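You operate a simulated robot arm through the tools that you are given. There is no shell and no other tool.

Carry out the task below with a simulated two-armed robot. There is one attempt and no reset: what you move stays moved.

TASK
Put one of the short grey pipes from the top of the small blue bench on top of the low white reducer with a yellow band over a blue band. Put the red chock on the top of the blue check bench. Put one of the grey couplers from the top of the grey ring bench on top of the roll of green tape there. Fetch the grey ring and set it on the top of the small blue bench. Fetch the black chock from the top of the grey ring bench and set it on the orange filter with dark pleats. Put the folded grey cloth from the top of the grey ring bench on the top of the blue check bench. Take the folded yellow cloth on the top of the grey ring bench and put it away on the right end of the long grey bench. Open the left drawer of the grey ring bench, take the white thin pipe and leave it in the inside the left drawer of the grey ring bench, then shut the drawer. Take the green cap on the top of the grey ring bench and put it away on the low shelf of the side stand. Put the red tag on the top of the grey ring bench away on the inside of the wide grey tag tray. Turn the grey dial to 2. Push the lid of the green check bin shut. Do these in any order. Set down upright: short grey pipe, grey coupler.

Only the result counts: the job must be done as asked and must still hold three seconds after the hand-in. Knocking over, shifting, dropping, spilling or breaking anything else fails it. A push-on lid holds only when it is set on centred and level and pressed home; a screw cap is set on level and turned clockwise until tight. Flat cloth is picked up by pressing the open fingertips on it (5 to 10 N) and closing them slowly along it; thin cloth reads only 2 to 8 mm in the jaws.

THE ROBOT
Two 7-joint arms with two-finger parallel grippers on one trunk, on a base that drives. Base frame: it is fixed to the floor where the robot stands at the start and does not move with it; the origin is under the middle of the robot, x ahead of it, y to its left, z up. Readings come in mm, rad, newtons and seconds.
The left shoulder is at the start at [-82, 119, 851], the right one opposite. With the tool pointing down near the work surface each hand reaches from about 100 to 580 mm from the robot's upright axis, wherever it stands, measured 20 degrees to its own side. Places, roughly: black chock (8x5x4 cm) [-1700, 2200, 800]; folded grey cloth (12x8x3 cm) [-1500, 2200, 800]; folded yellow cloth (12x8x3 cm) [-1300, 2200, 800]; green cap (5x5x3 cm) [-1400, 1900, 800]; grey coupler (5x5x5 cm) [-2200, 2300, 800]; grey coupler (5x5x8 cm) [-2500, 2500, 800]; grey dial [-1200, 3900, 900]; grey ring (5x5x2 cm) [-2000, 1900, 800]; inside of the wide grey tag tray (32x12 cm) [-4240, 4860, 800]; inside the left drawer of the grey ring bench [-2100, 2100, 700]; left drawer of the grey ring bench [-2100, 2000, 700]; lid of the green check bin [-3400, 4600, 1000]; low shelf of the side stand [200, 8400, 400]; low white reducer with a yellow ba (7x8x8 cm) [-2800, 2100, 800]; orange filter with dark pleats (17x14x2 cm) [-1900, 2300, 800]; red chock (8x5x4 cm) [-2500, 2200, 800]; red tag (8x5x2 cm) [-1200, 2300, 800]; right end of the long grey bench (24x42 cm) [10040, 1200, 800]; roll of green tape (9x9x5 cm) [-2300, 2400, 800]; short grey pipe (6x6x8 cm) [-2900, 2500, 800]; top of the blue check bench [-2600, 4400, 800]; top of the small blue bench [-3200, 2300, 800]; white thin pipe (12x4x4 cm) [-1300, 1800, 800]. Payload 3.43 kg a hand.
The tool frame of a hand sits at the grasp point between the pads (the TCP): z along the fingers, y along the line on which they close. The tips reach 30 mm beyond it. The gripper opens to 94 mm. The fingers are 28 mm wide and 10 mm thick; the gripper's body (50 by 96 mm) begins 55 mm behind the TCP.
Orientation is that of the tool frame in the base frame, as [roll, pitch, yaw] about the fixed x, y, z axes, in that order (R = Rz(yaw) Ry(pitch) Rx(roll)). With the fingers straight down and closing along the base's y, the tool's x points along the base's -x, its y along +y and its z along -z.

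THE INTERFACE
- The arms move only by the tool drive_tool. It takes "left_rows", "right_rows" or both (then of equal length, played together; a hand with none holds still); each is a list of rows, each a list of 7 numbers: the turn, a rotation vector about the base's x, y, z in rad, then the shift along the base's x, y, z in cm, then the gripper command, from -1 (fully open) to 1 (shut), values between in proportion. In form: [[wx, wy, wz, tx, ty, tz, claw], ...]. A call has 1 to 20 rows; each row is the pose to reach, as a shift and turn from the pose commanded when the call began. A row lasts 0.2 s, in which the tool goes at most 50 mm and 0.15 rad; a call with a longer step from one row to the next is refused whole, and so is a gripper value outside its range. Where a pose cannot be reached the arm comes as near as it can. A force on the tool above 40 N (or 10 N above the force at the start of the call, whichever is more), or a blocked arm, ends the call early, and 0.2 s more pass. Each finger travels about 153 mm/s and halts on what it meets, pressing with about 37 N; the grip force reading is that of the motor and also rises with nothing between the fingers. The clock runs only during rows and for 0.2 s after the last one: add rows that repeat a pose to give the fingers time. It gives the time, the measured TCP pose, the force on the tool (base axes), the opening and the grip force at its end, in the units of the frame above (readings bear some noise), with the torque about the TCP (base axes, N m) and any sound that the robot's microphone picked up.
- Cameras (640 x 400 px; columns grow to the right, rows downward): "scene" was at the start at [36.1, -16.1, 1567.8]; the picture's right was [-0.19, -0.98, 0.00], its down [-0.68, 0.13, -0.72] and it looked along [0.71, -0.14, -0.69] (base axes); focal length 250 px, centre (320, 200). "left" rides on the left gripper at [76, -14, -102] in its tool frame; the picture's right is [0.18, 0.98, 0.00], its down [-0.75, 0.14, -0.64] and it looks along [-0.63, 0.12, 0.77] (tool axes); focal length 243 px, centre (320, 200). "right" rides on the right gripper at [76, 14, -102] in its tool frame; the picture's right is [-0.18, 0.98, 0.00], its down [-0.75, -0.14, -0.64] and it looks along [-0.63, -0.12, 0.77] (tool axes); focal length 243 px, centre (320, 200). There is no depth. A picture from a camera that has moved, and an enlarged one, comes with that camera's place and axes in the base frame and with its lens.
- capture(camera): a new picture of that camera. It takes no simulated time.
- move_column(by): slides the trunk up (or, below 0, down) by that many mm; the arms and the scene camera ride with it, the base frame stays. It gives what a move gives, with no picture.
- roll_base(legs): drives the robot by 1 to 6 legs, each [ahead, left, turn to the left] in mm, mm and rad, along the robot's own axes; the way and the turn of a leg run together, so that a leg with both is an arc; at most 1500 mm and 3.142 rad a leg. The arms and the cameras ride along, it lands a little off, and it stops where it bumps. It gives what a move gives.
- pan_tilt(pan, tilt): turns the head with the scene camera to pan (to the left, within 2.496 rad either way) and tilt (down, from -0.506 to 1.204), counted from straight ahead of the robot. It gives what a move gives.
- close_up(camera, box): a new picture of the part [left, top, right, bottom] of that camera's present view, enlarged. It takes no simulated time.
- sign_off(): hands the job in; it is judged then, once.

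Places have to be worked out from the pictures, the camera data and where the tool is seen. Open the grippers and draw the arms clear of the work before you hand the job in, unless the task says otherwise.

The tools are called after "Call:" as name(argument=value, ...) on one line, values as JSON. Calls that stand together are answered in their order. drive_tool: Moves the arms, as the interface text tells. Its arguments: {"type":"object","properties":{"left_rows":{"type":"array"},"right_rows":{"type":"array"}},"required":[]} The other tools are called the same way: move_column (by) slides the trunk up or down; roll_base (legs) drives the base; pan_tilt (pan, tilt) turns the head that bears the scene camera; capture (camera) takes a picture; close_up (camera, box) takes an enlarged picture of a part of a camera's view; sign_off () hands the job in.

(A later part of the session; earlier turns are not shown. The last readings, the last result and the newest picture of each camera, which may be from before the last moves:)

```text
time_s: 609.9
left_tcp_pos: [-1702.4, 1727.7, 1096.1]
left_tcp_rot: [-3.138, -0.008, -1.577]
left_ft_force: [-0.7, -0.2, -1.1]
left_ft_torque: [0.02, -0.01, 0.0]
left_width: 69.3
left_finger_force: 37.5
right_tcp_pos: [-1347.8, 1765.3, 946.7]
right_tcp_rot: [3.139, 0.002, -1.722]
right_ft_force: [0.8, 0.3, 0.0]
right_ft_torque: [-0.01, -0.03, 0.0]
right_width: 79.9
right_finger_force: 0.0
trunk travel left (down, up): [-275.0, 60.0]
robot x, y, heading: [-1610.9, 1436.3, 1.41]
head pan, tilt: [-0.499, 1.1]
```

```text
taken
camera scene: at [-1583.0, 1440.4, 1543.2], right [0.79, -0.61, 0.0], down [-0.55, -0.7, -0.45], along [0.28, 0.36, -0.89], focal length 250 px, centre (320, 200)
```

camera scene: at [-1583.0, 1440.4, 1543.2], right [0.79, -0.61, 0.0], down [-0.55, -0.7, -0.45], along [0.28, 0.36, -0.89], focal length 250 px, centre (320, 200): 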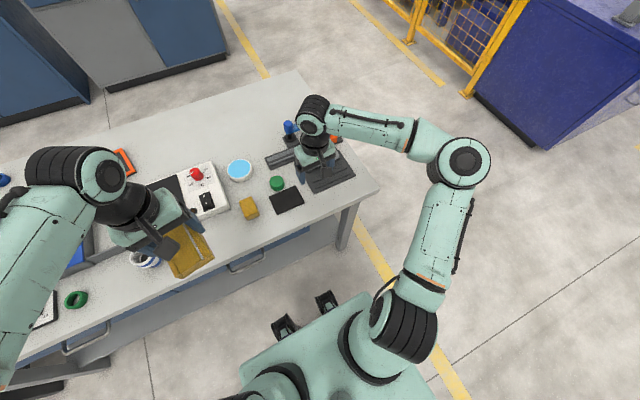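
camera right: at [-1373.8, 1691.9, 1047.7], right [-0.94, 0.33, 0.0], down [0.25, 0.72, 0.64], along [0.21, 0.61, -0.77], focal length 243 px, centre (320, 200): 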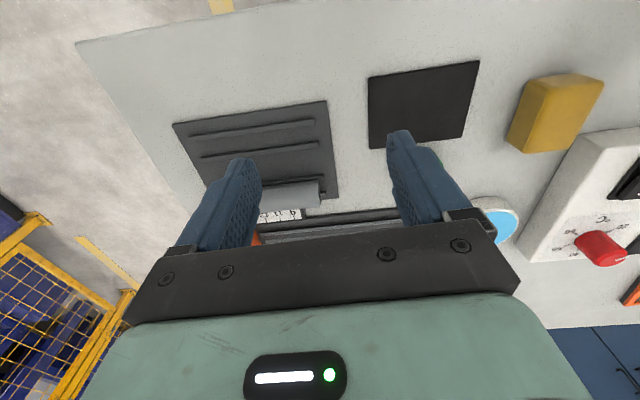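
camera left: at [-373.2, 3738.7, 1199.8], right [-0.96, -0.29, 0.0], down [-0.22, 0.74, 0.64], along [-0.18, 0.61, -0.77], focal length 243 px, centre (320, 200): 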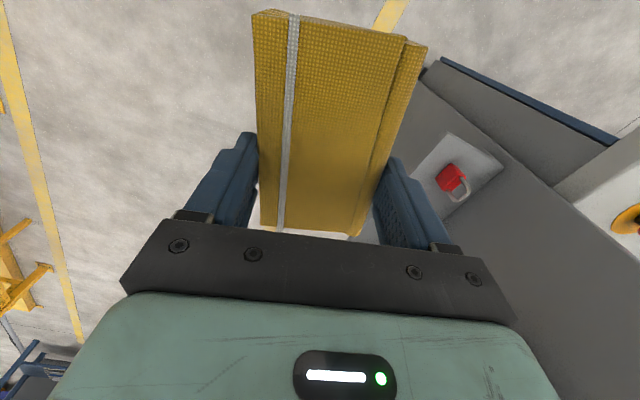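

The elbow has ended up low and flat. I raise the right hand high near the body, which should swing the elbow up again, and look.

Call:
drive_tool(right_rows=[[0, 0, 0, 0, -2, 3, -0.7], [0, 0, 0, -0.5, -4, 7, -0.7], [0, 0, 0, -1, -6, 11, -0.7], [0, 0, 0, -1.5, -8, 15, -0.7], [0, 0, 0, -2, -10, 19, -0.7], [0, 0, 0, -3, -11, 23, -0.7], [0, 0, 0, -4, -12, 27, -0.7], [0, 0, 0, -5, -13, 31, -0.7], [0, 0, 0, -6, -13, 33, -0.7], [0, 0, 0, -6, -13, 33, -0.7]])

Call:
capture(camera="scene")

```text
time_s: 612.1
left_tcp_pos: [-1701.5, 1730.0, 1094.8]
left_tcp_rot: [-3.14, -0.009, -1.578]
left_ft_force: [0.6, -0.1, -1.1]
left_ft_torque: [-0.02, 0.03, 0.01]
left_width: 69.0
left_finger_force: 37.3
right_tcp_pos: [-1387.7, 1623.0, 1269.9]
right_tcp_rot: [3.084, 0.033, -1.745]
right_ft_force: [1.2, 0.2, -0.1]
right_ft_torque: [-0.05, 0.03, -0.01]
right_width: 79.9
right_finger_force: 0.0
right hand out of reach, approached as far as the arm can: row 8, 9
trunk travel left (down, up): [-275.0, 60.0]
robot x, y, heading: [-1611.2, 1432.9, 1.409]
head pan, tilt: [-0.499, 1.1]
```

```text
taken
camera scene: at [-1581.6, 1443.2, 1543.1], right [0.79, -0.61, 0.0], down [-0.55, -0.71, -0.45], along [0.28, 0.36, -0.89], focal length 250 px, centre (320, 200)
```

scene: 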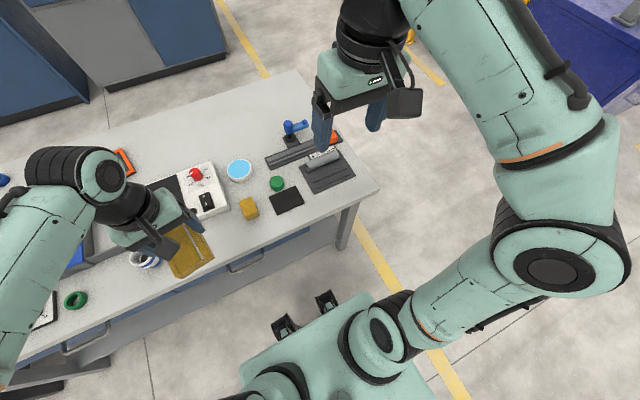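

The elbow is up again. I level the hand and move it down over the cap.

Call:
drive_tool(right_rows=[[-0.02, -0.025, 0, -0.4, 2.5, -3.2, -0.7], [-0.0425, -0.051, 0, -0.8, 5, -6.4, -0.7], [-0.0425, -0.051, 0, -1.2, 7.4, -9.6, -0.7], [-0.0425, -0.051, 0, -1.6, 9.8, -12.8, -0.7], [-0.0425, -0.051, 0, -2, 12.2, -16, -0.7], [-0.0425, -0.051, 0, -2.4, 14.6, -19.2, -0.7], [-0.0425, -0.051, 0, -2.8, 17, -22.4, -0.7], [-0.0425, -0.051, 0, -3.2, 19.4, -25.6, -0.7], [-0.0425, -0.051, 0, -3.6, 21.8, -28.8, -0.7], [-0.0425, -0.051, 0, -4, 24.3, -32, -0.7], [-0.0425, -0.051, 0, -4, 24.3, -32, -0.7]])

Call:
capture(camera="right")

Call:
capture(camera="scene")

```text
time_s: 614.5
left_tcp_pos: [-1703.7, 1727.0, 1095.6]
left_tcp_rot: [-3.141, -0.006, -1.578]
left_ft_force: [-0.1, -0.2, -0.4]
left_ft_torque: [0.01, 0.01, 0.01]
left_width: 68.7
left_finger_force: 36.6
right_tcp_pos: [-1452.3, 1879.0, 949.9]
right_tcp_rot: [-3.088, -0.033, -1.721]
right_ft_force: [0.3, -0.2, 0.2]
right_ft_torque: [0.03, -0.04, 0.01]
right_width: 80.0
right_finger_force: 0.0
trunk travel left (down, up): [-275.0, 60.0]
robot x, y, heading: [-1613.7, 1437.0, 1.413]
head pan, tilt: [-0.499, 1.1]
```

```text
taken
camera right: at [-1483.4, 1811.0, 1052.6], right [-0.94, 0.33, -0.06], down [0.22, 0.75, 0.62], along [0.25, 0.58, -0.78], focal length 243 px, centre (320, 200)
```

right: 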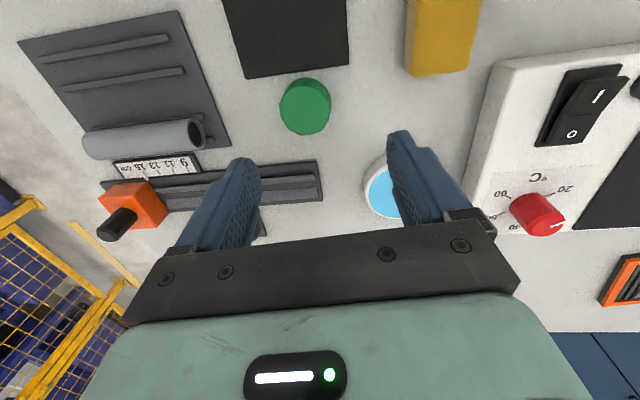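

```text
taken
camera scene: at [-1582.8, 1439.8, 1543.1], right [0.79, -0.61, 0.0], down [-0.55, -0.7, -0.45], along [0.28, 0.36, -0.89], focal length 250 px, centre (320, 200)
```

scene: 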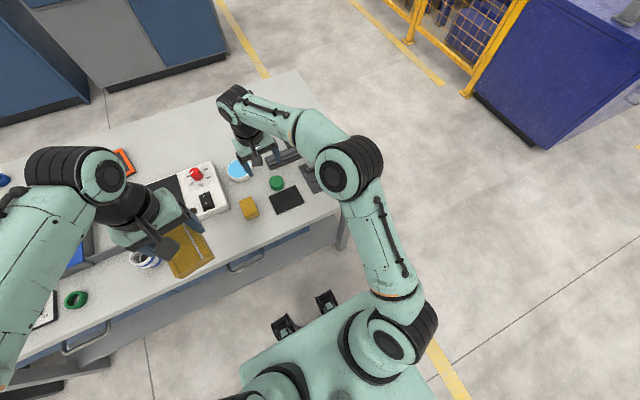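

The cap measures (−1431, 1873). I undo the over-correction of tilt and centre over it.

Call:
drive_tool(right_rows=[[0.021, 0.025, 0, 1, -0.3, -1, -0.7], [0.0425, 0.051, 0, 2.1, -0.6, -3, -0.7], [0.0425, 0.051, 0, 2.1, -0.6, -5, -0.7], [0.0425, 0.051, 0, 2.1, -0.6, -6, -0.7], [0.0425, 0.051, 0, 2.1, -0.6, -6, -0.7]])

Call:
capture(camera="right")

```text
time_s: 615.7
left_tcp_pos: [-1701.3, 1727.3, 1096.6]
left_tcp_rot: [-3.139, -0.006, -1.578]
left_ft_force: [-0.2, -0.6, -1.9]
left_ft_torque: [-0.01, -0.01, -0.01]
left_width: 69.1
left_finger_force: 36.7
right_tcp_pos: [-1433.6, 1875.7, 891.8]
right_tcp_rot: [3.139, 0.003, -1.721]
right_ft_force: [0.6, -0.2, 0.5]
right_ft_torque: [-0.03, 0.0, 0.02]
right_width: 80.0
right_finger_force: 0.1
trunk travel left (down, up): [-275.0, 60.0]
robot x, y, heading: [-1612.0, 1435.1, 1.41]
head pan, tilt: [-0.499, 1.1]
```

```text
taken
camera right: at [-1459.0, 1803.2, 992.6], right [-0.94, 0.33, 0.0], down [0.25, 0.72, 0.64], along [0.21, 0.61, -0.77], focal length 243 px, centre (320, 200)
```

right: 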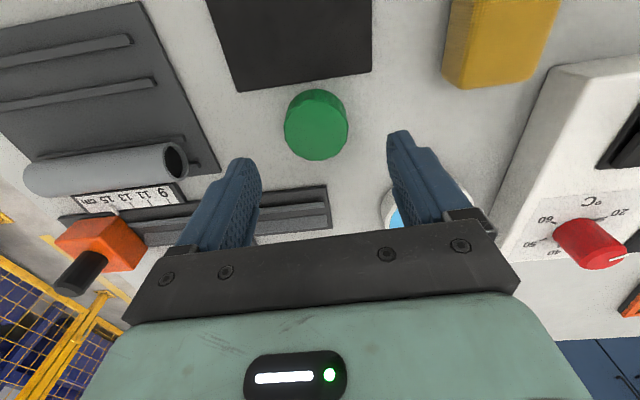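

Centred within a few millimetres. I lower and close on the cap.

Call:
drive_tool(right_rows=[[0, 0, 0, 0.3, -0.4, -2, -0.7], [0, 0, 0, 0.3, -0.4, -4, -0.7], [0, 0, 0, 0.3, -0.4, -5.5, -0.7], [0, 0, 0, 0.3, -0.4, -5.5, -0.4], [0, 0, 0, 0.3, -0.4, -5.5, -0.1], [0, 0, 0, 0.3, -0.4, -5.5, 0.2], [0, 0, 0, 0.3, -0.4, -5.5, 0.35], [0, 0, 0, 0.3, -0.4, -5.5, 0.35]])

Call:
capture(camera="right")

```text
time_s: 617.5
left_tcp_pos: [-1703.2, 1726.8, 1095.5]
left_tcp_rot: [-3.139, -0.006, -1.578]
left_ft_force: [0.4, 0.2, -0.8]
left_ft_torque: [0.0, 0.04, 0.03]
left_width: 68.7
left_finger_force: 36.9
right_tcp_pos: [-1429.0, 1872.8, 837.8]
right_tcp_rot: [3.139, 0.002, -1.721]
right_ft_force: [0.3, 0.0, 0.0]
right_ft_torque: [-0.01, -0.01, -0.01]
right_width: 47.2
right_finger_force: 36.9
trunk travel left (down, up): [-275.0, 60.0]
robot x, y, heading: [-1612.8, 1433.6, 1.412]
head pan, tilt: [-0.499, 1.1]
```

```text
taken
camera right: at [-1455.1, 1800.8, 939.2], right [-0.94, 0.33, 0.0], down [0.25, 0.72, 0.64], along [0.21, 0.61, -0.77], focal length 243 px, centre (320, 200)
```

right: 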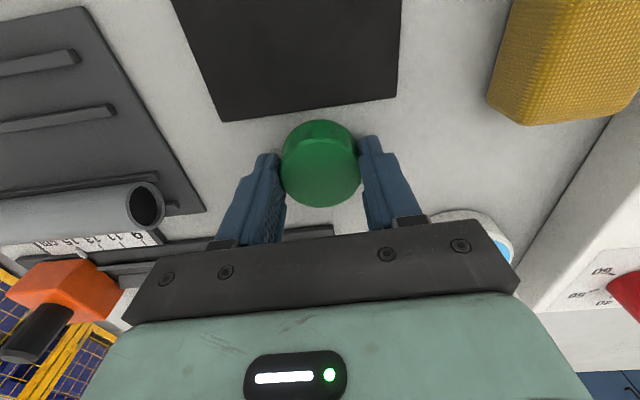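

The cap is gripped at 47.2 mm. I lift it and draw back to a carrying position.

Call:
drive_tool(right_rows=[[0, 0, 0, 0, 0, 0.5, 0.45], [0, 0, 0, 0, 0, 2, 0.45], [0, 0, 0, 0, 0, 5, 0.45], [0, 0, 0, 0, 0, 9, 0.45], [0, 0, 0, 0, 0, 13, 0.45], [0, 0, 0, 0, 0, 17, 0.45], [0, 0, 0, 0, -1, 21, 0.45], [0, 0, 0, 0.5, -4, 24, 0.45], [0, 0, 0, 1, -8, 26, 0.45], [0, 0, 0, 1.5, -12, 27, 0.45], [0, 0, 0, 2, -16, 28, 0.45]])

Call:
capture(camera="scene")

```text
time_s: 619.9
left_tcp_pos: [-1703.7, 1725.9, 1096.3]
left_tcp_rot: [-3.138, -0.005, -1.578]
left_ft_force: [-0.3, -1.1, -1.2]
left_ft_torque: [-0.02, 0.01, -0.01]
left_width: 68.7
left_finger_force: 37.0
right_tcp_pos: [-1409.2, 1711.5, 1116.5]
right_tcp_rot: [-3.141, 0.002, -1.721]
right_ft_force: [0.2, 0.2, -0.4]
right_ft_torque: [-0.03, 0.0, 0.0]
right_width: 47.1
right_finger_force: 37.3
trunk travel left (down, up): [-275.0, 60.0]
robot x, y, heading: [-1612.2, 1436.8, 1.411]
head pan, tilt: [-0.499, 1.1]
```

```text
taken
camera scene: at [-1582.5, 1439.0, 1543.1], right [0.79, -0.61, 0.0], down [-0.55, -0.7, -0.45], along [0.28, 0.36, -0.89], focal length 250 px, centre (320, 200)
```

scene: 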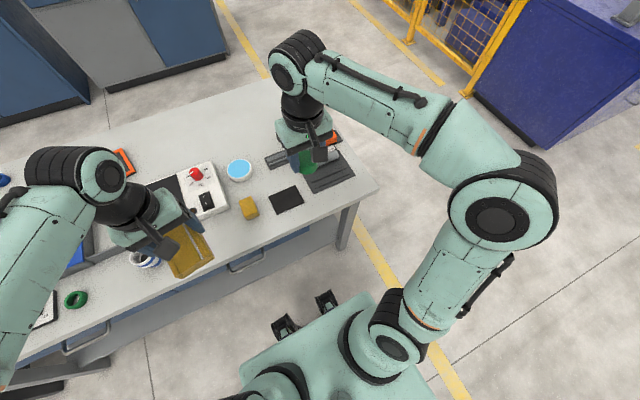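

Both items are held. I drive to the right aisle and head north towards the side stand.

Call:
roll_base(legs=[[-230, 0, 0], [0, 0, -1.411], [1000, 0, 0], [620, 0, 0], [0, 0, 1.571], [300, 0, 0]])

Call:
pan_tilt(pan=0.0, tilt=0.4)

Call:
capture(camera="scene")

```text
time_s: 638.5
left_tcp_pos: [-149.7, 1741.4, 1096.7]
left_tcp_rot: [-3.14, -0.006, -1.443]
left_ft_force: [-0.3, -0.4, -1.5]
left_ft_torque: [0.0, 0.04, 0.01]
left_width: 68.8
left_finger_force: 36.7
right_tcp_pos: [144.6, 1764.7, 1116.7]
right_tcp_rot: [3.139, 0.0, -1.588]
right_ft_force: [1.1, 0.8, 0.0]
right_ft_torque: [-0.02, -0.01, 0.01]
right_width: 46.6
right_finger_force: 37.0
trunk travel left (down, up): [-275.0, 60.0]
robot x, y, heading: [-21.7, 1460.1, 1.54]
head pan, tilt: [-0.499, 1.1]
```

```text
time_s: 639.6
left_tcp_pos: [-149.1, 1741.8, 1095.5]
left_tcp_rot: [-3.14, -0.005, -1.447]
left_ft_force: [0.2, 0.9, 0.1]
left_ft_torque: [0.0, 0.01, -0.05]
left_width: 68.9
left_finger_force: 36.7
right_tcp_pos: [145.2, 1765.0, 1116.3]
right_tcp_rot: [3.14, 0.001, -1.587]
right_ft_force: [0.8, -0.5, -0.4]
right_ft_torque: [-0.01, -0.03, 0.02]
right_width: 47.1
right_finger_force: 36.9
trunk travel left (down, up): [-275.0, 60.0]
robot x, y, heading: [-21.6, 1462.4, 1.542]
head pan, tilt: [0.0, 0.4]
```

```text
taken
camera scene: at [-21.5, 1511.1, 1599.9], right [1.0, -0.03, 0.0], down [-0.01, -0.39, -0.92], along [0.03, 0.92, -0.39], focal length 250 px, centre (320, 200)
```

scene: 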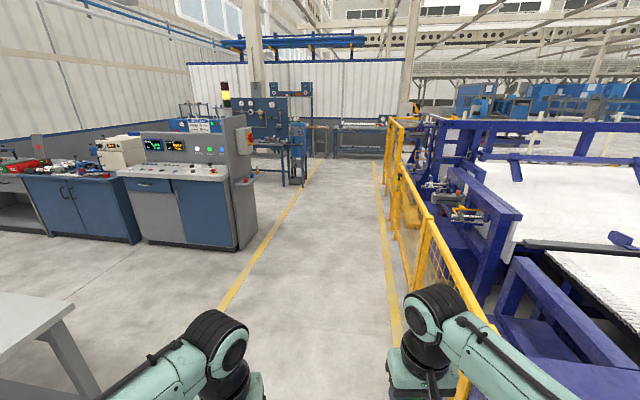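

The aisle ahead is free. I drive on north.

Call:
roll_base(legs=[[1300, 0, 0], [1300, 0, 0], [1000, 0, 0]])

Call:
capture(camera="scene")

```text
time_s: 657.0
left_tcp_pos: [-91.9, 5332.7, 1095.5]
left_tcp_rot: [-3.14, -0.006, -1.401]
left_ft_force: [0.0, -0.6, -0.7]
left_ft_torque: [0.03, 0.02, -0.01]
left_width: 69.0
left_finger_force: 37.3
right_tcp_pos: [201.1, 5370.5, 1115.9]
right_tcp_rot: [3.141, 0.002, -1.545]
right_ft_force: [0.2, 0.3, -0.6]
right_ft_torque: [-0.01, 0.0, 0.02]
right_width: 46.9
right_finger_force: 37.1
trunk travel left (down, up): [-275.0, 60.0]
robot x, y, heading: [49.8, 5061.1, 1.585]
head pan, tilt: [0.0, 0.4]
```

```text
taken
camera scene: at [45.0, 5108.8, 1600.0], right [1.0, 0.02, 0.0], down [0.01, -0.39, -0.92], along [-0.02, 0.92, -0.39], focal length 250 px, centre (320, 200)
```

scene: 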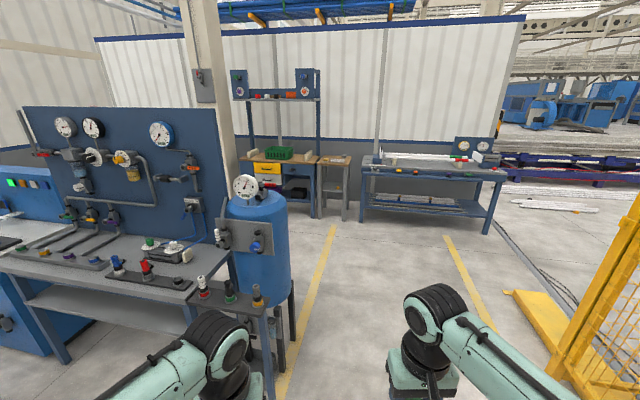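

I zoom in on the small stand ahead between the two workbenches.

Call:
close_up(camera="scene", box=[240, 120, 400, 240])

```text
3.33 times, centred on (320, 180) of scene
camera zoom: at [45.0, 5108.8, 1600.0], right [1.0, 0.02, 0.0], down [0.01, -0.39, -0.92], along [-0.02, 0.92, -0.39], focal length 834 px, centre (320, 267)
```

zoom: 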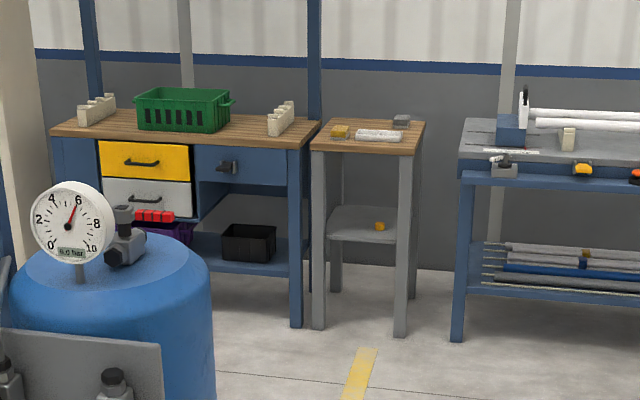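

The side stand is ahead at x −30 to 320, y ≈ 8215, with an open low shelf at z ≈ 400. I keep clear of the blue tank on the left by shifting right, then drive up to it.

Call:
roll_base(legs=[[0, -420, 0], [1200, 0, 0], [1100, 0, 0]])

Call:
capture(camera="scene")

```text
time_s: 672.4
left_tcp_pos: [277.5, 7670.4, 1095.8]
left_tcp_rot: [-3.14, -0.007, -1.384]
left_ft_force: [-0.3, 0.2, -0.5]
left_ft_torque: [0.02, 0.01, -0.03]
left_width: 68.7
left_finger_force: 37.1
right_tcp_pos: [568.2, 7713.2, 1115.8]
right_tcp_rot: [3.139, 0.0, -1.528]
right_ft_force: [0.1, 0.3, -0.1]
right_ft_torque: [-0.02, 0.01, -0.02]
right_width: 46.9
right_finger_force: 37.0
trunk travel left (down, up): [-275.0, 60.0]
robot x, y, heading: [423.3, 7400.8, 1.608]
head pan, tilt: [0.0, 0.4]
```

```text
taken
camera scene: at [418.7, 7448.9, 1600.0], right [1.0, 0.03, 0.0], down [0.01, -0.39, -0.92], along [-0.03, 0.92, -0.39], focal length 250 px, centre (320, 200)
```

scene: 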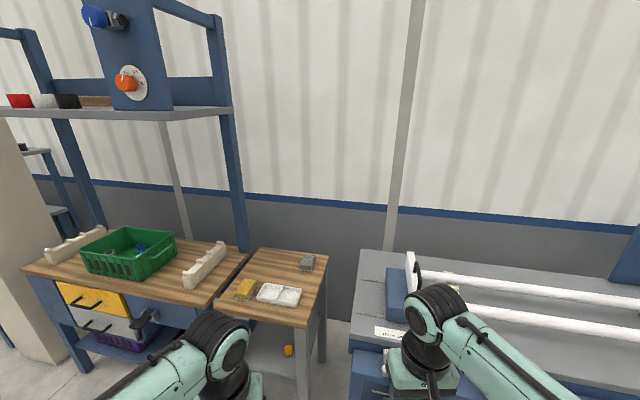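

I now have the stand's geometry: top about z 800, front edge y ≈ 8120–8180, an orange item on the low shelf at about (227, 8320). I square up to it and take a position for the right hand.

Call:
roll_base(legs=[[0, 0, -0.198], [0, 570, 0], [280, 0, 0]])

Call:
drive_tool(left_rows=[[0, 0, 0, 0, -1, 4, 0.1], [0, 0, 0, 0, -2, 8, 0.1], [0, 0, 0, 0, -3, 12, 0.1], [0, 0, 0, 0, -4, 16, 0.1], [0, 0, 0, 0, -5, 19, 0.1], [0, 0, 0, 0, -5, 19, 0.1]])

Call:
pan_tilt(pan=-0.2, tilt=0.8)

Call:
capture(camera="scene")

Call:
capture(camera="right")

```text
time_s: 680.1
left_tcp_pos: [-182.5, 8062.7, 1095.9]
left_tcp_rot: [-3.141, -0.006, -1.582]
left_ft_force: [0.7, -0.3, -0.3]
left_ft_torque: [-0.02, 0.0, -0.01]
left_width: 69.0
left_finger_force: 36.7
right_tcp_pos: [111.0, 8046.0, 1117.8]
right_tcp_rot: [3.14, 0.001, -1.723]
right_ft_force: [-0.8, 0.7, -0.7]
right_ft_torque: [-0.04, 0.03, -0.01]
right_width: 47.0
right_finger_force: 37.2
trunk travel left (down, up): [-275.0, 60.0]
robot x, y, heading: [-94.8, 7766.7, 1.41]
head pan, tilt: [0.0, 0.4]
```

```text
time_s: 681.5
left_tcp_pos: [-183.0, 8025.6, 1247.1]
left_tcp_rot: [-3.138, -0.012, -1.581]
left_ft_force: [-0.5, -0.1, -0.6]
left_ft_torque: [0.01, -0.01, -0.01]
left_width: 68.9
left_finger_force: 37.1
left hand out of reach, approached as far as the arm can: row 4, 5, 6
right_tcp_pos: [111.0, 8047.2, 1115.3]
right_tcp_rot: [3.138, 0.0, -1.724]
right_ft_force: [-0.1, 0.2, 0.0]
right_ft_torque: [0.01, -0.02, 0.01]
right_width: 47.1
right_finger_force: 36.8
trunk travel left (down, up): [-275.0, 60.0]
robot x, y, heading: [-95.6, 7769.1, 1.406]
head pan, tilt: [0.0, 0.4]
```

```text
time_s: 682.4
left_tcp_pos: [-182.9, 8022.9, 1244.9]
left_tcp_rot: [-3.138, -0.009, -1.581]
left_ft_force: [-0.4, -1.3, -1.0]
left_ft_torque: [0.0, -0.03, 0.01]
left_width: 69.2
left_finger_force: 36.8
right_tcp_pos: [111.6, 8046.7, 1118.0]
right_tcp_rot: [3.14, 0.002, -1.722]
right_ft_force: [-0.3, -0.2, -0.8]
right_ft_torque: [-0.02, 0.0, 0.04]
right_width: 47.0
right_finger_force: 37.1
trunk travel left (down, up): [-275.0, 60.0]
robot x, y, heading: [-90.1, 7769.6, 1.409]
head pan, tilt: [-0.201, 0.799]
```

```text
taken
camera scene: at [-73.7, 7800.9, 1564.9], right [0.93, -0.36, 0.0], down [-0.25, -0.67, -0.7], along [0.25, 0.65, -0.72], focal length 250 px, centre (320, 200)
```

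scene: 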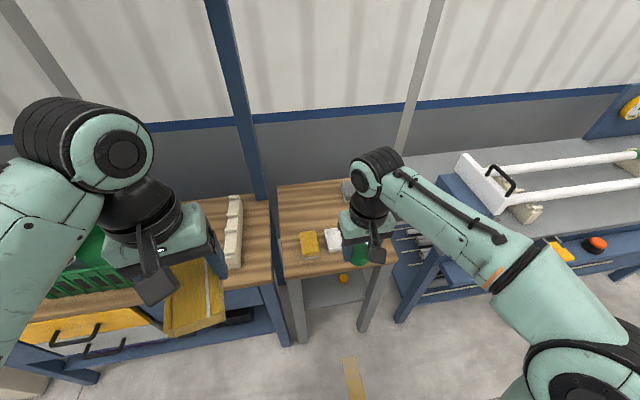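

```text
taken
camera right: at [85.2, 7973.6, 1217.8], right [-0.94, 0.33, 0.0], down [0.26, 0.72, 0.64], along [0.21, 0.61, -0.77], focal length 243 px, centre (320, 200)
```

right: 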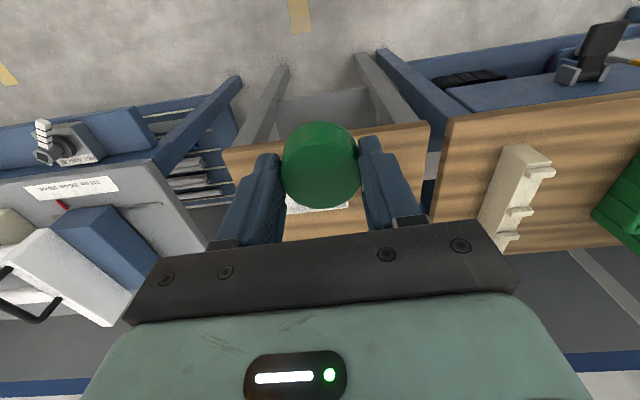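

The hand has to enter below the stand's top, so I will tilt it about 40° forward for this. First I lower the trunk fully while still in front of the stand.

Call:
move_column(by=-275)

Call:
drive_tool(right_rows=[[0, 0, 0, 0, -1, -4, 0.45], [0, 0, 0, 0, -2, -8, 0.45], [0, 0, 0, 0, -3, -12, 0.45], [0, 0, 0, 0, -3, -16, 0.45], [0, 0, 0, 0, -3, -20, 0.45], [0, 0, 0, 0, -3, -24, 0.45], [0, 0, 0, 0, -3, -28, 0.45], [0, 0, 0, 0, -3, -31, 0.45], [0, 0, 0, 0, -3, -31, 0.45]])

Call:
capture(camera="scene")

Call:
capture(camera="right")

```text
time_s: 685.2
left_tcp_pos: [-182.0, 8026.0, 972.3]
left_tcp_rot: [-3.14, -0.007, -1.582]
left_ft_force: [0.6, 0.3, -1.0]
left_ft_torque: [0.02, 0.0, -0.02]
left_width: 69.0
left_finger_force: 36.9
right_tcp_pos: [111.1, 8046.7, 840.4]
right_tcp_rot: [3.139, 0.003, -1.724]
right_ft_force: [0.0, 0.3, -0.6]
right_ft_torque: [-0.03, -0.01, 0.01]
right_width: 46.7
right_finger_force: 36.7
trunk travel left (down, up): [0.0, 335.0]
robot x, y, heading: [-91.7, 7769.4, 1.413]
head pan, tilt: [-0.201, 0.799]
```

```text
time_s: 687.2
left_tcp_pos: [-183.2, 8024.6, 972.1]
left_tcp_rot: [-3.139, -0.006, -1.581]
left_ft_force: [0.2, 0.7, 0.2]
left_ft_torque: [-0.01, 0.0, -0.02]
left_width: 68.7
left_finger_force: 37.3
right_tcp_pos: [112.9, 8016.4, 530.3]
right_tcp_rot: [3.141, 0.001, -1.725]
right_ft_force: [0.1, -0.3, -1.1]
right_ft_torque: [0.01, -0.01, -0.02]
right_width: 46.6
right_finger_force: 37.3
trunk travel left (down, up): [0.0, 335.0]
robot x, y, heading: [-94.3, 7768.5, 1.409]
head pan, tilt: [-0.201, 0.799]
```

```text
taken
camera scene: at [-65.7, 7849.4, 1287.9], right [0.93, -0.36, 0.0], down [-0.26, -0.67, -0.7], along [0.25, 0.65, -0.72], focal length 250 px, centre (320, 200)
```

scene: 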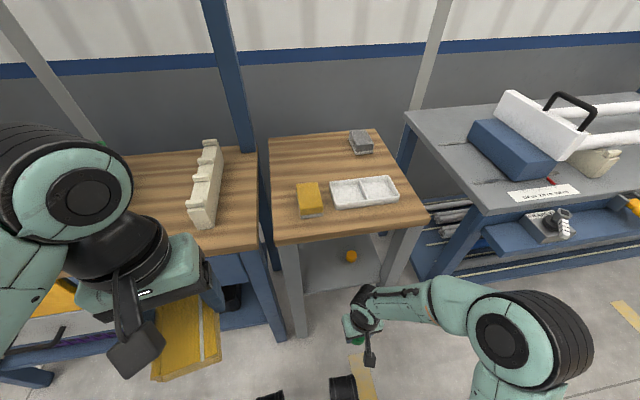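

```text
taken
camera right: at [86.8, 7943.8, 632.9], right [-0.94, 0.33, 0.0], down [0.26, 0.72, 0.64], along [0.21, 0.61, -0.77], focal length 243 px, centre (320, 200)
```

right: 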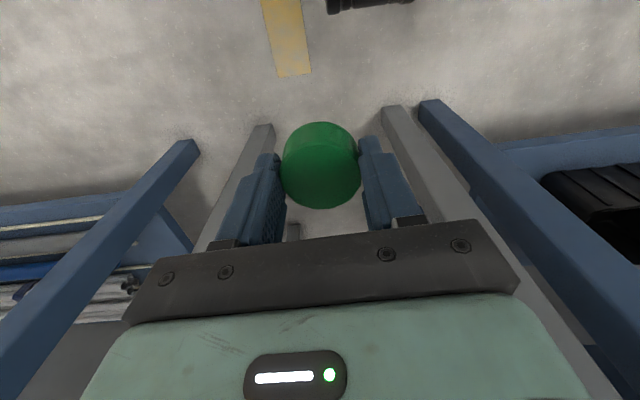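

Now I tilt the right hand 40° forward here, in the open, and check that the arm follows.

Call:
drive_tool(right_rows=[[0.138, -0.0224, 0, 0, 0.5, -0.5, 0.45], [0.276, -0.0448, 0, 0, 1, -1, 0.45], [0.414, -0.067, 0, 0, 1.5, -1.5, 0.45], [0.552, -0.09, 0, 0, 2, -2, 0.45], [0.691, -0.112, 0, 0, 2.5, -2.5, 0.45], [0.691, -0.112, 0, 0, 2.5, -2.5, 0.45]])

Call:
capture(camera="scene")

Call:
capture(camera="right")

```text
time_s: 688.6
left_tcp_pos: [-182.0, 8023.2, 972.6]
left_tcp_rot: [-3.14, -0.007, -1.58]
left_ft_force: [-0.3, 0.0, -1.1]
left_ft_torque: [-0.01, 0.01, 0.04]
left_width: 68.9
left_finger_force: 36.5
right_tcp_pos: [112.3, 8048.2, 504.0]
right_tcp_rot: [-3.138, 0.703, -1.722]
right_ft_force: [0.0, 0.6, -0.4]
right_ft_torque: [0.0, 0.02, 0.02]
right_width: 47.1
right_finger_force: 37.0
right hand out of reach, approached as far as the arm can: row 5, 6
trunk travel left (down, up): [0.0, 335.0]
robot x, y, heading: [-93.1, 7770.7, 1.412]
head pan, tilt: [-0.201, 0.799]
```

```text
taken
camera scene: at [-65.6, 7849.4, 1287.8], right [0.93, -0.36, 0.0], down [-0.26, -0.67, -0.7], along [0.25, 0.65, -0.72], focal length 250 px, centre (320, 200)
```

scene: 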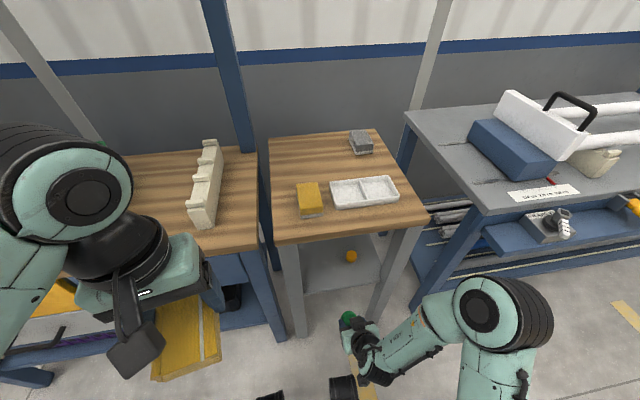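

```text
taken
camera right: at [78.1, 7929.7, 532.6], right [-0.95, 0.29, 0.12], down [0.16, 0.14, 0.98], along [0.27, 0.95, -0.18], focal length 243 px, centre (320, 200)
```

right: 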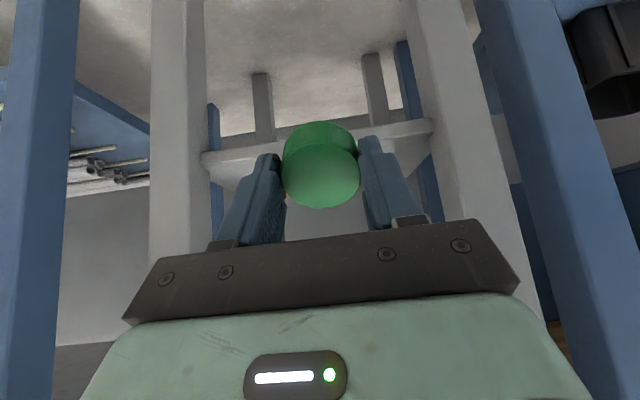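

The tilt works (pitch 0.70), and the low shelf's edge is in view at z ≈ 400. I drive 110 mm ahead so that the hand enters under the top, then look again.

Call:
roll_base(legs=[[110, 0, 0]])

Call:
drive_tool(right_rows=[[0, 0, 0, -0.5, 1.5, -0.5, 0.45], [0, 0, 0, -1, 3, -1, 0.45], [0, 0, 0, -1.5, 4.5, -1.5, 0.45], [0, 0, 0, -2, 6, -2, 0.45], [0, 0, 0, -2, 6, -2, 0.45]])

Call:
capture(camera="right")

Call:
capture(camera="scene")

```text
time_s: 689.8
left_tcp_pos: [-164.3, 8135.4, 972.2]
left_tcp_rot: [-3.14, -0.007, -1.584]
left_ft_force: [-0.8, 1.3, -0.9]
left_ft_torque: [-0.01, 0.03, 0.01]
left_width: 68.6
left_finger_force: 37.0
right_tcp_pos: [131.0, 8159.6, 504.9]
right_tcp_rot: [-3.137, 0.7, -1.721]
right_ft_force: [-0.1, 0.1, -0.1]
right_ft_torque: [-0.01, -0.03, -0.03]
right_width: 47.1
right_finger_force: 37.2
trunk travel left (down, up): [0.0, 335.0]
robot x, y, heading: [-73.3, 7882.6, 1.404]
head pan, tilt: [-0.201, 0.799]
```

```text
time_s: 691.0
left_tcp_pos: [-165.0, 8135.4, 974.3]
left_tcp_rot: [-3.139, -0.008, -1.584]
left_ft_force: [0.1, -0.2, -0.8]
left_ft_torque: [-0.01, 0.02, 0.01]
left_width: 68.9
left_finger_force: 36.9
right_tcp_pos: [110.2, 8220.2, 485.6]
right_tcp_rot: [-3.135, 0.7, -1.72]
right_ft_force: [0.3, 0.4, -1.1]
right_ft_torque: [0.03, 0.01, 0.01]
right_width: 47.1
right_finger_force: 37.6
trunk travel left (down, up): [0.0, 335.0]
robot x, y, heading: [-72.5, 7880.5, 1.404]
head pan, tilt: [-0.201, 0.799]
```

```text
taken
camera right: at [76.8, 8100.5, 513.1], right [-0.95, 0.29, 0.11], down [0.16, 0.14, 0.98], along [0.27, 0.95, -0.18], focal length 243 px, centre (320, 200)
```

right: 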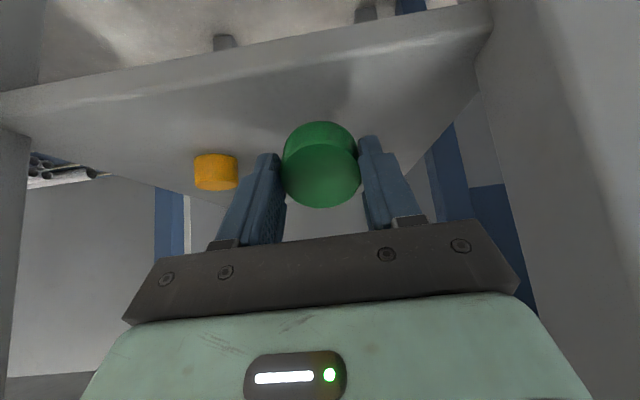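

```text
taken
camera scene: at [-47.2, 7959.9, 1287.8], right [0.93, -0.36, 0.0], down [-0.26, -0.67, -0.7], along [0.25, 0.65, -0.72], focal length 250 px, centre (320, 200)
```

scene: 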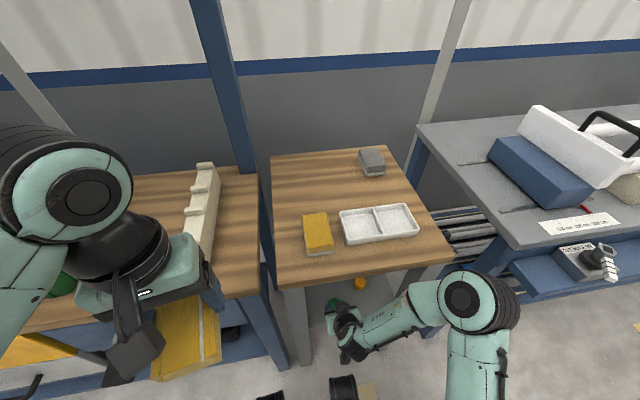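

The cap is over the low shelf, well clear of the orange item. I go 60 mm farther in, then lower slowly to contact.

Call:
drive_tool(right_rows=[[0, 0, 0, -0.3, 2, -0.3, 0.45], [0, 0, 0, -0.7, 4, -0.6, 0.45], [0, 0, 0, -1.2, 6.2, -1, 0.45], [0, 0, 0, -1.2, 6.2, -2, 0.45], [0, 0, 0, -1.2, 6.2, -2.8, 0.45], [0, 0, 0, -1.2, 6.2, -3.3, 0.45], [0, 0, 0, -1.2, 6.2, -3.7, 0.45], [0, 0, 0, -1.2, 6.2, -4.1, 0.45]])

Call:
capture(camera="right")

```text
time_s: 692.6
left_tcp_pos: [-163.3, 8134.9, 973.1]
left_tcp_rot: [-3.14, -0.005, -1.582]
left_ft_force: [0.1, -0.3, -0.6]
left_ft_torque: [-0.02, -0.05, 0.01]
left_width: 68.9
left_finger_force: 37.5
right_tcp_pos: [97.1, 8283.4, 452.6]
right_tcp_rot: [-3.135, 0.713, -1.716]
right_ft_force: [0.0, -2.1, 9.4]
right_ft_torque: [0.01, 0.01, -0.01]
right_width: 47.0
right_finger_force: 37.0
trunk travel left (down, up): [0.0, 335.0]
robot x, y, heading: [-76.5, 7877.5, 1.405]
head pan, tilt: [-0.201, 0.799]
stopped in row 8 (right hand): the force on the tool passed its limit at 45 N (the readings are from after the stop); the commanded pose is now the measured one
```

```text
taken
camera right: at [64.1, 8163.9, 479.3], right [-0.95, 0.29, 0.12], down [0.16, 0.13, 0.98], along [0.27, 0.95, -0.17], focal length 243 px, centre (320, 200)
```

right: 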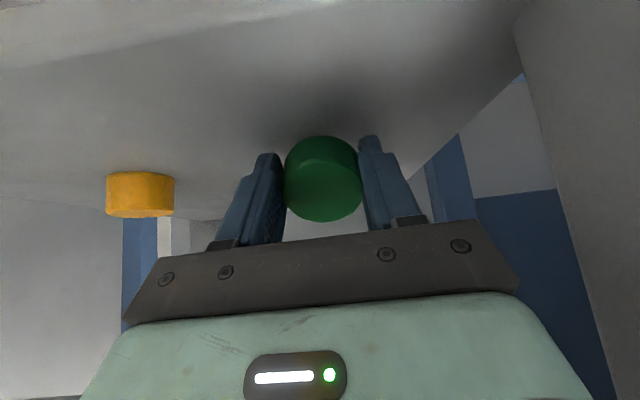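

Contact with the shelf. I open the fingers so the cap settles onto its base, and look.

Call:
drive_tool(right_rows=[[0, 0, 0, 0, 0, 0, 0.2], [0, 0, 0, 0, 0, 0, -0.1], [0, 0, 0, 0, 0, 0, -0.35], [0, 0, 0, 0, 0, 0, -0.45], [0, 0, 0, 0, 0, 0, -0.45], [0, 0, 0, 0, 0, 0, -0.45]])

Call:
capture(camera="right")

```text
time_s: 694.0
left_tcp_pos: [-163.6, 8135.1, 972.9]
left_tcp_rot: [-3.141, -0.005, -1.583]
left_ft_force: [0.1, -0.4, 0.5]
left_ft_torque: [0.01, 0.01, -0.02]
left_width: 69.0
left_finger_force: 37.4
right_tcp_pos: [97.8, 8283.4, 453.0]
right_tcp_rot: [-3.136, 0.712, -1.721]
right_ft_force: [9.4, -5.0, 14.2]
right_ft_torque: [0.05, 0.16, -0.02]
right_width: 62.8
right_finger_force: 0.2
trunk travel left (down, up): [0.0, 335.0]
robot x, y, heading: [-75.8, 7878.8, 1.406]
head pan, tilt: [-0.201, 0.799]
```

```text
taken
camera right: at [64.8, 8163.4, 478.7], right [-0.95, 0.29, 0.12], down [0.16, 0.13, 0.98], along [0.27, 0.95, -0.17], focal length 243 px, centre (320, 200)
```

right: 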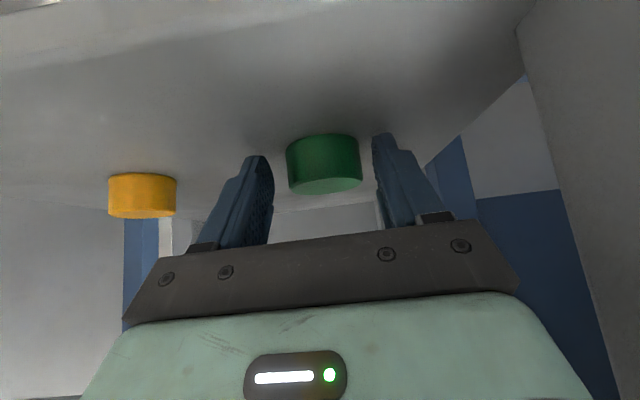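

The cap sits flat on the low shelf, like its orange neighbour. I lift slightly and withdraw the hand straight back out.

Call:
drive_tool(right_rows=[[0, 0, 0, 0, -0.2, 0.5, -0.45], [0, 0, 0, -0.2, -1.5, 1, -0.45], [0, 0, 0, -0.5, -3.5, 1.5, -0.45], [0, 0, 0, -0.8, -6, 2, -0.45], [0, 0, 0, -1.2, -9, 2.5, -0.45], [0, 0, 0, -1.6, -12, 3, -0.45], [0, 0, 0, -1.8, -15, 4, -0.45]])

Call:
capture(camera="right")

Call:
roll_base(legs=[[-350, 0, 0]])

Call:
capture(camera="scene")

```text
time_s: 695.6
left_tcp_pos: [-164.7, 8136.7, 972.8]
left_tcp_rot: [-3.14, -0.006, -1.585]
left_ft_force: [-0.3, -0.5, -0.7]
left_ft_torque: [0.01, 0.02, -0.02]
left_width: 68.9
left_finger_force: 37.0
right_tcp_pos: [75.9, 8154.2, 484.5]
right_tcp_rot: [-3.136, 0.712, -1.72]
right_ft_force: [0.3, -0.8, -0.4]
right_ft_torque: [-0.03, 0.0, -0.01]
right_width: 68.1
right_finger_force: 0.0
right hand out of reach, approached as far as the arm can: row 7
trunk travel left (down, up): [0.0, 335.0]
robot x, y, heading: [-75.1, 7882.1, 1.404]
head pan, tilt: [-0.201, 0.799]
```

```text
taken
camera right: at [42.2, 8033.3, 510.9], right [-0.95, 0.29, 0.12], down [0.16, 0.13, 0.98], along [0.27, 0.95, -0.17], focal length 243 px, centre (320, 200)
```

right: 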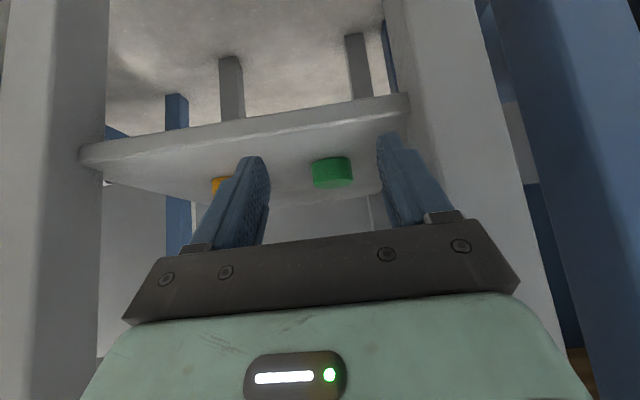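

```text
time_s: 697.9
left_tcp_pos: [-222.0, 7792.0, 972.0]
left_tcp_rot: [-3.14, -0.007, -1.576]
left_ft_force: [0.5, -0.7, -0.8]
left_ft_torque: [0.02, 0.03, -0.01]
left_width: 68.7
left_finger_force: 37.1
right_tcp_pos: [17.0, 7812.7, 483.9]
right_tcp_rot: [-3.136, 0.708, -1.712]
right_ft_force: [0.1, 0.2, 0.1]
right_ft_torque: [-0.01, 0.0, 0.02]
right_width: 68.2
right_finger_force: 0.0
trunk travel left (down, up): [0.0, 335.0]
robot x, y, heading: [-131.5, 7539.3, 1.408]
head pan, tilt: [-0.201, 0.799]
```

```text
taken
camera scene: at [-103.6, 7617.7, 1287.9], right [0.94, -0.35, 0.0], down [-0.25, -0.67, -0.7], along [0.24, 0.65, -0.72], focal length 250 px, centre (320, 200)
```

scene: 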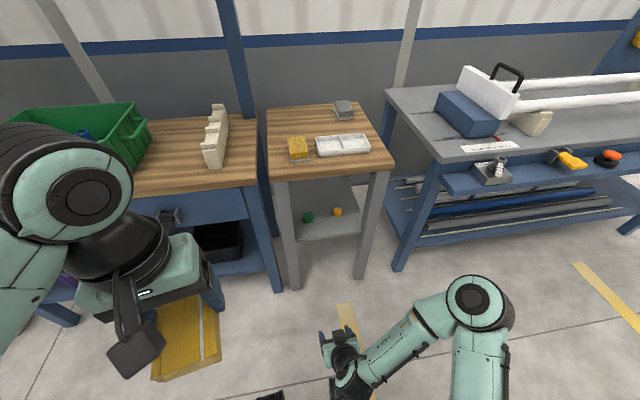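

The cap stands on the low shelf beside the orange item. I raise the trunk again and bring the right hand back to its carrying pose.

Call:
move_column(by=275)

Call:
drive_tool(right_rows=[[-0.138, 0.0224, 0, 0.3, 0.3, 3, -0.4], [-0.276, 0.0448, 0, 0.6, 0.6, 6, -0.2], [-0.414, 0.067, 0, 1, 1, 9, 0], [-0.552, 0.09, 0, 1.5, 1.5, 12, 0], [-0.7, 0.114, 0, 2, 2, 15, 0], [-0.7, 0.114, 0, 3, 2, 19, 0], [-0.7, 0.114, 0, 4, 2, 23, 0], [-0.7, 0.114, 0, 5, 2, 27, 0], [-0.7, 0.114, 0, 5, 2, 31, 0], [-0.7, 0.114, 0, 5, 2, 35, 0]])

Call:
capture(camera="scene")

Call:
pan_tilt(pan=-1.3, tilt=0.3)

Call:
capture(camera="scene")

```text
time_s: 700.7
left_tcp_pos: [-221.8, 7792.0, 1246.6]
left_tcp_rot: [-3.139, -0.006, -1.576]
left_ft_force: [0.5, -0.7, -0.3]
left_ft_torque: [0.03, -0.02, 0.01]
left_width: 68.8
left_finger_force: 37.6
right_tcp_pos: [18.3, 7813.5, 759.4]
right_tcp_rot: [-3.135, 0.709, -1.712]
right_ft_force: [1.1, -0.3, -0.3]
right_ft_torque: [0.01, -0.02, 0.0]
right_width: 68.4
right_finger_force: 0.1
trunk travel left (down, up): [-275.0, 60.0]
robot x, y, heading: [-132.1, 7540.9, 1.412]
head pan, tilt: [-0.201, 0.799]
```

```text
time_s: 702.9
left_tcp_pos: [-222.0, 7792.5, 1247.6]
left_tcp_rot: [-3.14, -0.006, -1.577]
left_ft_force: [-0.3, 0.5, -1.7]
left_ft_torque: [0.01, -0.01, -0.01]
left_width: 69.0
left_finger_force: 36.6
right_tcp_pos: [70.3, 7832.2, 1108.8]
right_tcp_rot: [3.135, -0.002, -1.718]
right_ft_force: [-0.1, -0.4, -0.1]
right_ft_torque: [-0.02, 0.0, -0.01]
right_width: 46.8
right_finger_force: 0.0
trunk travel left (down, up): [-275.0, 60.0]
robot x, y, heading: [-134.2, 7539.5, 1.414]
head pan, tilt: [-0.201, 0.799]
```

```text
taken
camera scene: at [-111.4, 7569.3, 1564.9], right [0.94, -0.35, 0.0], down [-0.25, -0.67, -0.7], along [0.24, 0.65, -0.72], focal length 250 px, centre (320, 200)
```

scene: 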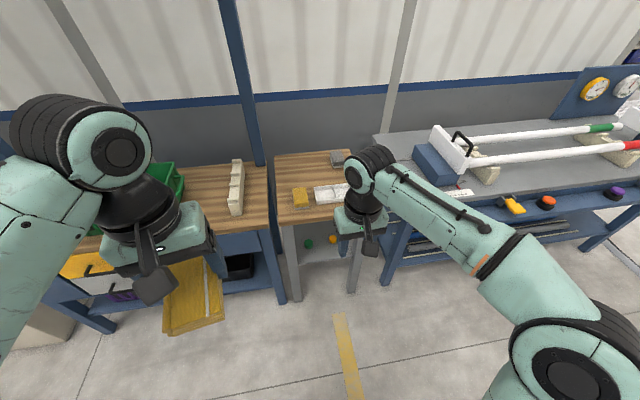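

```text
time_s: 704.2
left_tcp_pos: [-222.4, 7793.3, 1247.8]
left_tcp_rot: [-3.138, -0.005, -1.576]
left_ft_force: [0.4, 0.1, -0.4]
left_ft_torque: [-0.01, 0.0, -0.01]
left_width: 68.8
left_finger_force: 36.8
right_tcp_pos: [70.3, 7832.1, 1109.4]
right_tcp_rot: [3.135, 0.001, -1.718]
right_ft_force: [0.2, -0.3, 0.3]
right_ft_torque: [-0.03, -0.01, -0.01]
right_width: 47.1
right_finger_force: 0.0
trunk travel left (down, up): [-275.0, 60.0]
robot x, y, heading: [-131.8, 7536.5, 1.414]
head pan, tilt: [-1.3, 0.3]
```

```text
taken
camera scene: at [-46.8, 7504.5, 1609.2], right [0.11, -0.99, 0.0], down [-0.29, -0.03, -0.96], along [0.95, 0.11, -0.3], focal length 250 px, centre (320, 200)
```

scene: 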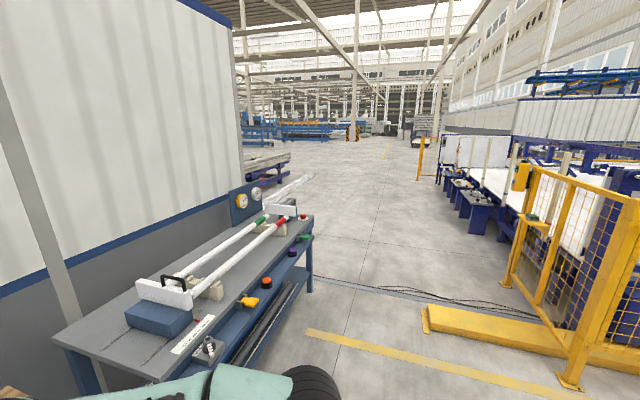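

The cap task is done. For the yellow cloth I go back south by the known aisle; I turn round, pass the tank with clearance, and drive down.

Call:
drive_tool(left_rows=[[0, 0, 0, 0, 0.5, -4, 0.1], [0, 0, 0, 0, 1, -8, 0.1], [0, 0, 0, 0, 1.5, -12, 0.1], [0, 0, 0, 0, 2, -15, 0.1]])

Call:
roll_base(legs=[[0, 0, -2.985], [0, 450, 0], [1300, 0, 0], [1200, 0, 0], [1200, 0, 0]])

Call:
pan_tilt(pan=0.0, tilt=0.35)

Call:
capture(camera="scene")

```text
time_s: 705.2
left_tcp_pos: [-222.2, 7810.5, 1099.7]
left_tcp_rot: [-3.139, -0.003, -1.576]
left_ft_force: [-0.7, 0.1, -0.5]
left_ft_torque: [0.02, -0.01, -0.01]
left_width: 69.0
left_finger_force: 37.1
right_tcp_pos: [68.9, 7832.9, 1108.6]
right_tcp_rot: [3.135, 0.0, -1.717]
right_ft_force: [-1.2, -0.6, -0.1]
right_ft_torque: [0.02, 0.0, 0.02]
right_width: 46.8
right_finger_force: 0.1
trunk travel left (down, up): [-275.0, 60.0]
robot x, y, heading: [-133.1, 7539.8, 1.409]
head pan, tilt: [-1.3, 0.3]
```

```text
time_s: 734.0
left_tcp_pos: [823.1, 3645.7, 1098.7]
left_tcp_rot: [-3.14, -0.008, 1.861]
left_ft_force: [-0.6, 0.1, -0.5]
left_ft_torque: [0.0, 0.01, 0.03]
left_width: 68.7
left_finger_force: 36.9
right_tcp_pos: [549.0, 3540.4, 1108.5]
right_tcp_rot: [3.135, 0.001, 1.717]
right_ft_force: [0.1, 0.7, -0.1]
right_ft_torque: [-0.01, -0.01, -0.01]
right_width: 47.1
right_finger_force: 0.0
trunk travel left (down, up): [-275.0, 60.0]
robot x, y, heading: [662.1, 3879.6, -1.433]
head pan, tilt: [-1.3, 0.3]
```

```text
time_s: 735.5
left_tcp_pos: [822.5, 3646.0, 1100.0]
left_tcp_rot: [-3.14, -0.007, 1.86]
left_ft_force: [-0.7, -0.2, 0.2]
left_ft_torque: [0.01, 0.03, -0.02]
left_width: 69.1
left_finger_force: 36.8
right_tcp_pos: [550.6, 3539.6, 1109.3]
right_tcp_rot: [3.134, 0.001, 1.717]
right_ft_force: [-0.1, 0.4, 0.0]
right_ft_torque: [0.0, 0.04, -0.01]
right_width: 47.0
right_finger_force: 0.2
trunk travel left (down, up): [-275.0, 60.0]
robot x, y, heading: [659.5, 3878.6, -1.438]
head pan, tilt: [0.0, 0.351]
```

```text
taken
camera scene: at [664.3, 3831.0, 1604.5], right [-0.99, -0.13, 0.0], down [-0.05, 0.34, -0.94], along [0.13, -0.93, -0.34], focal length 250 px, centre (320, 200)
```

scene: 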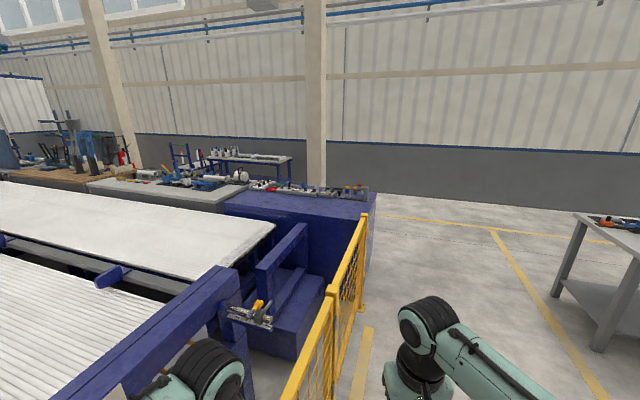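

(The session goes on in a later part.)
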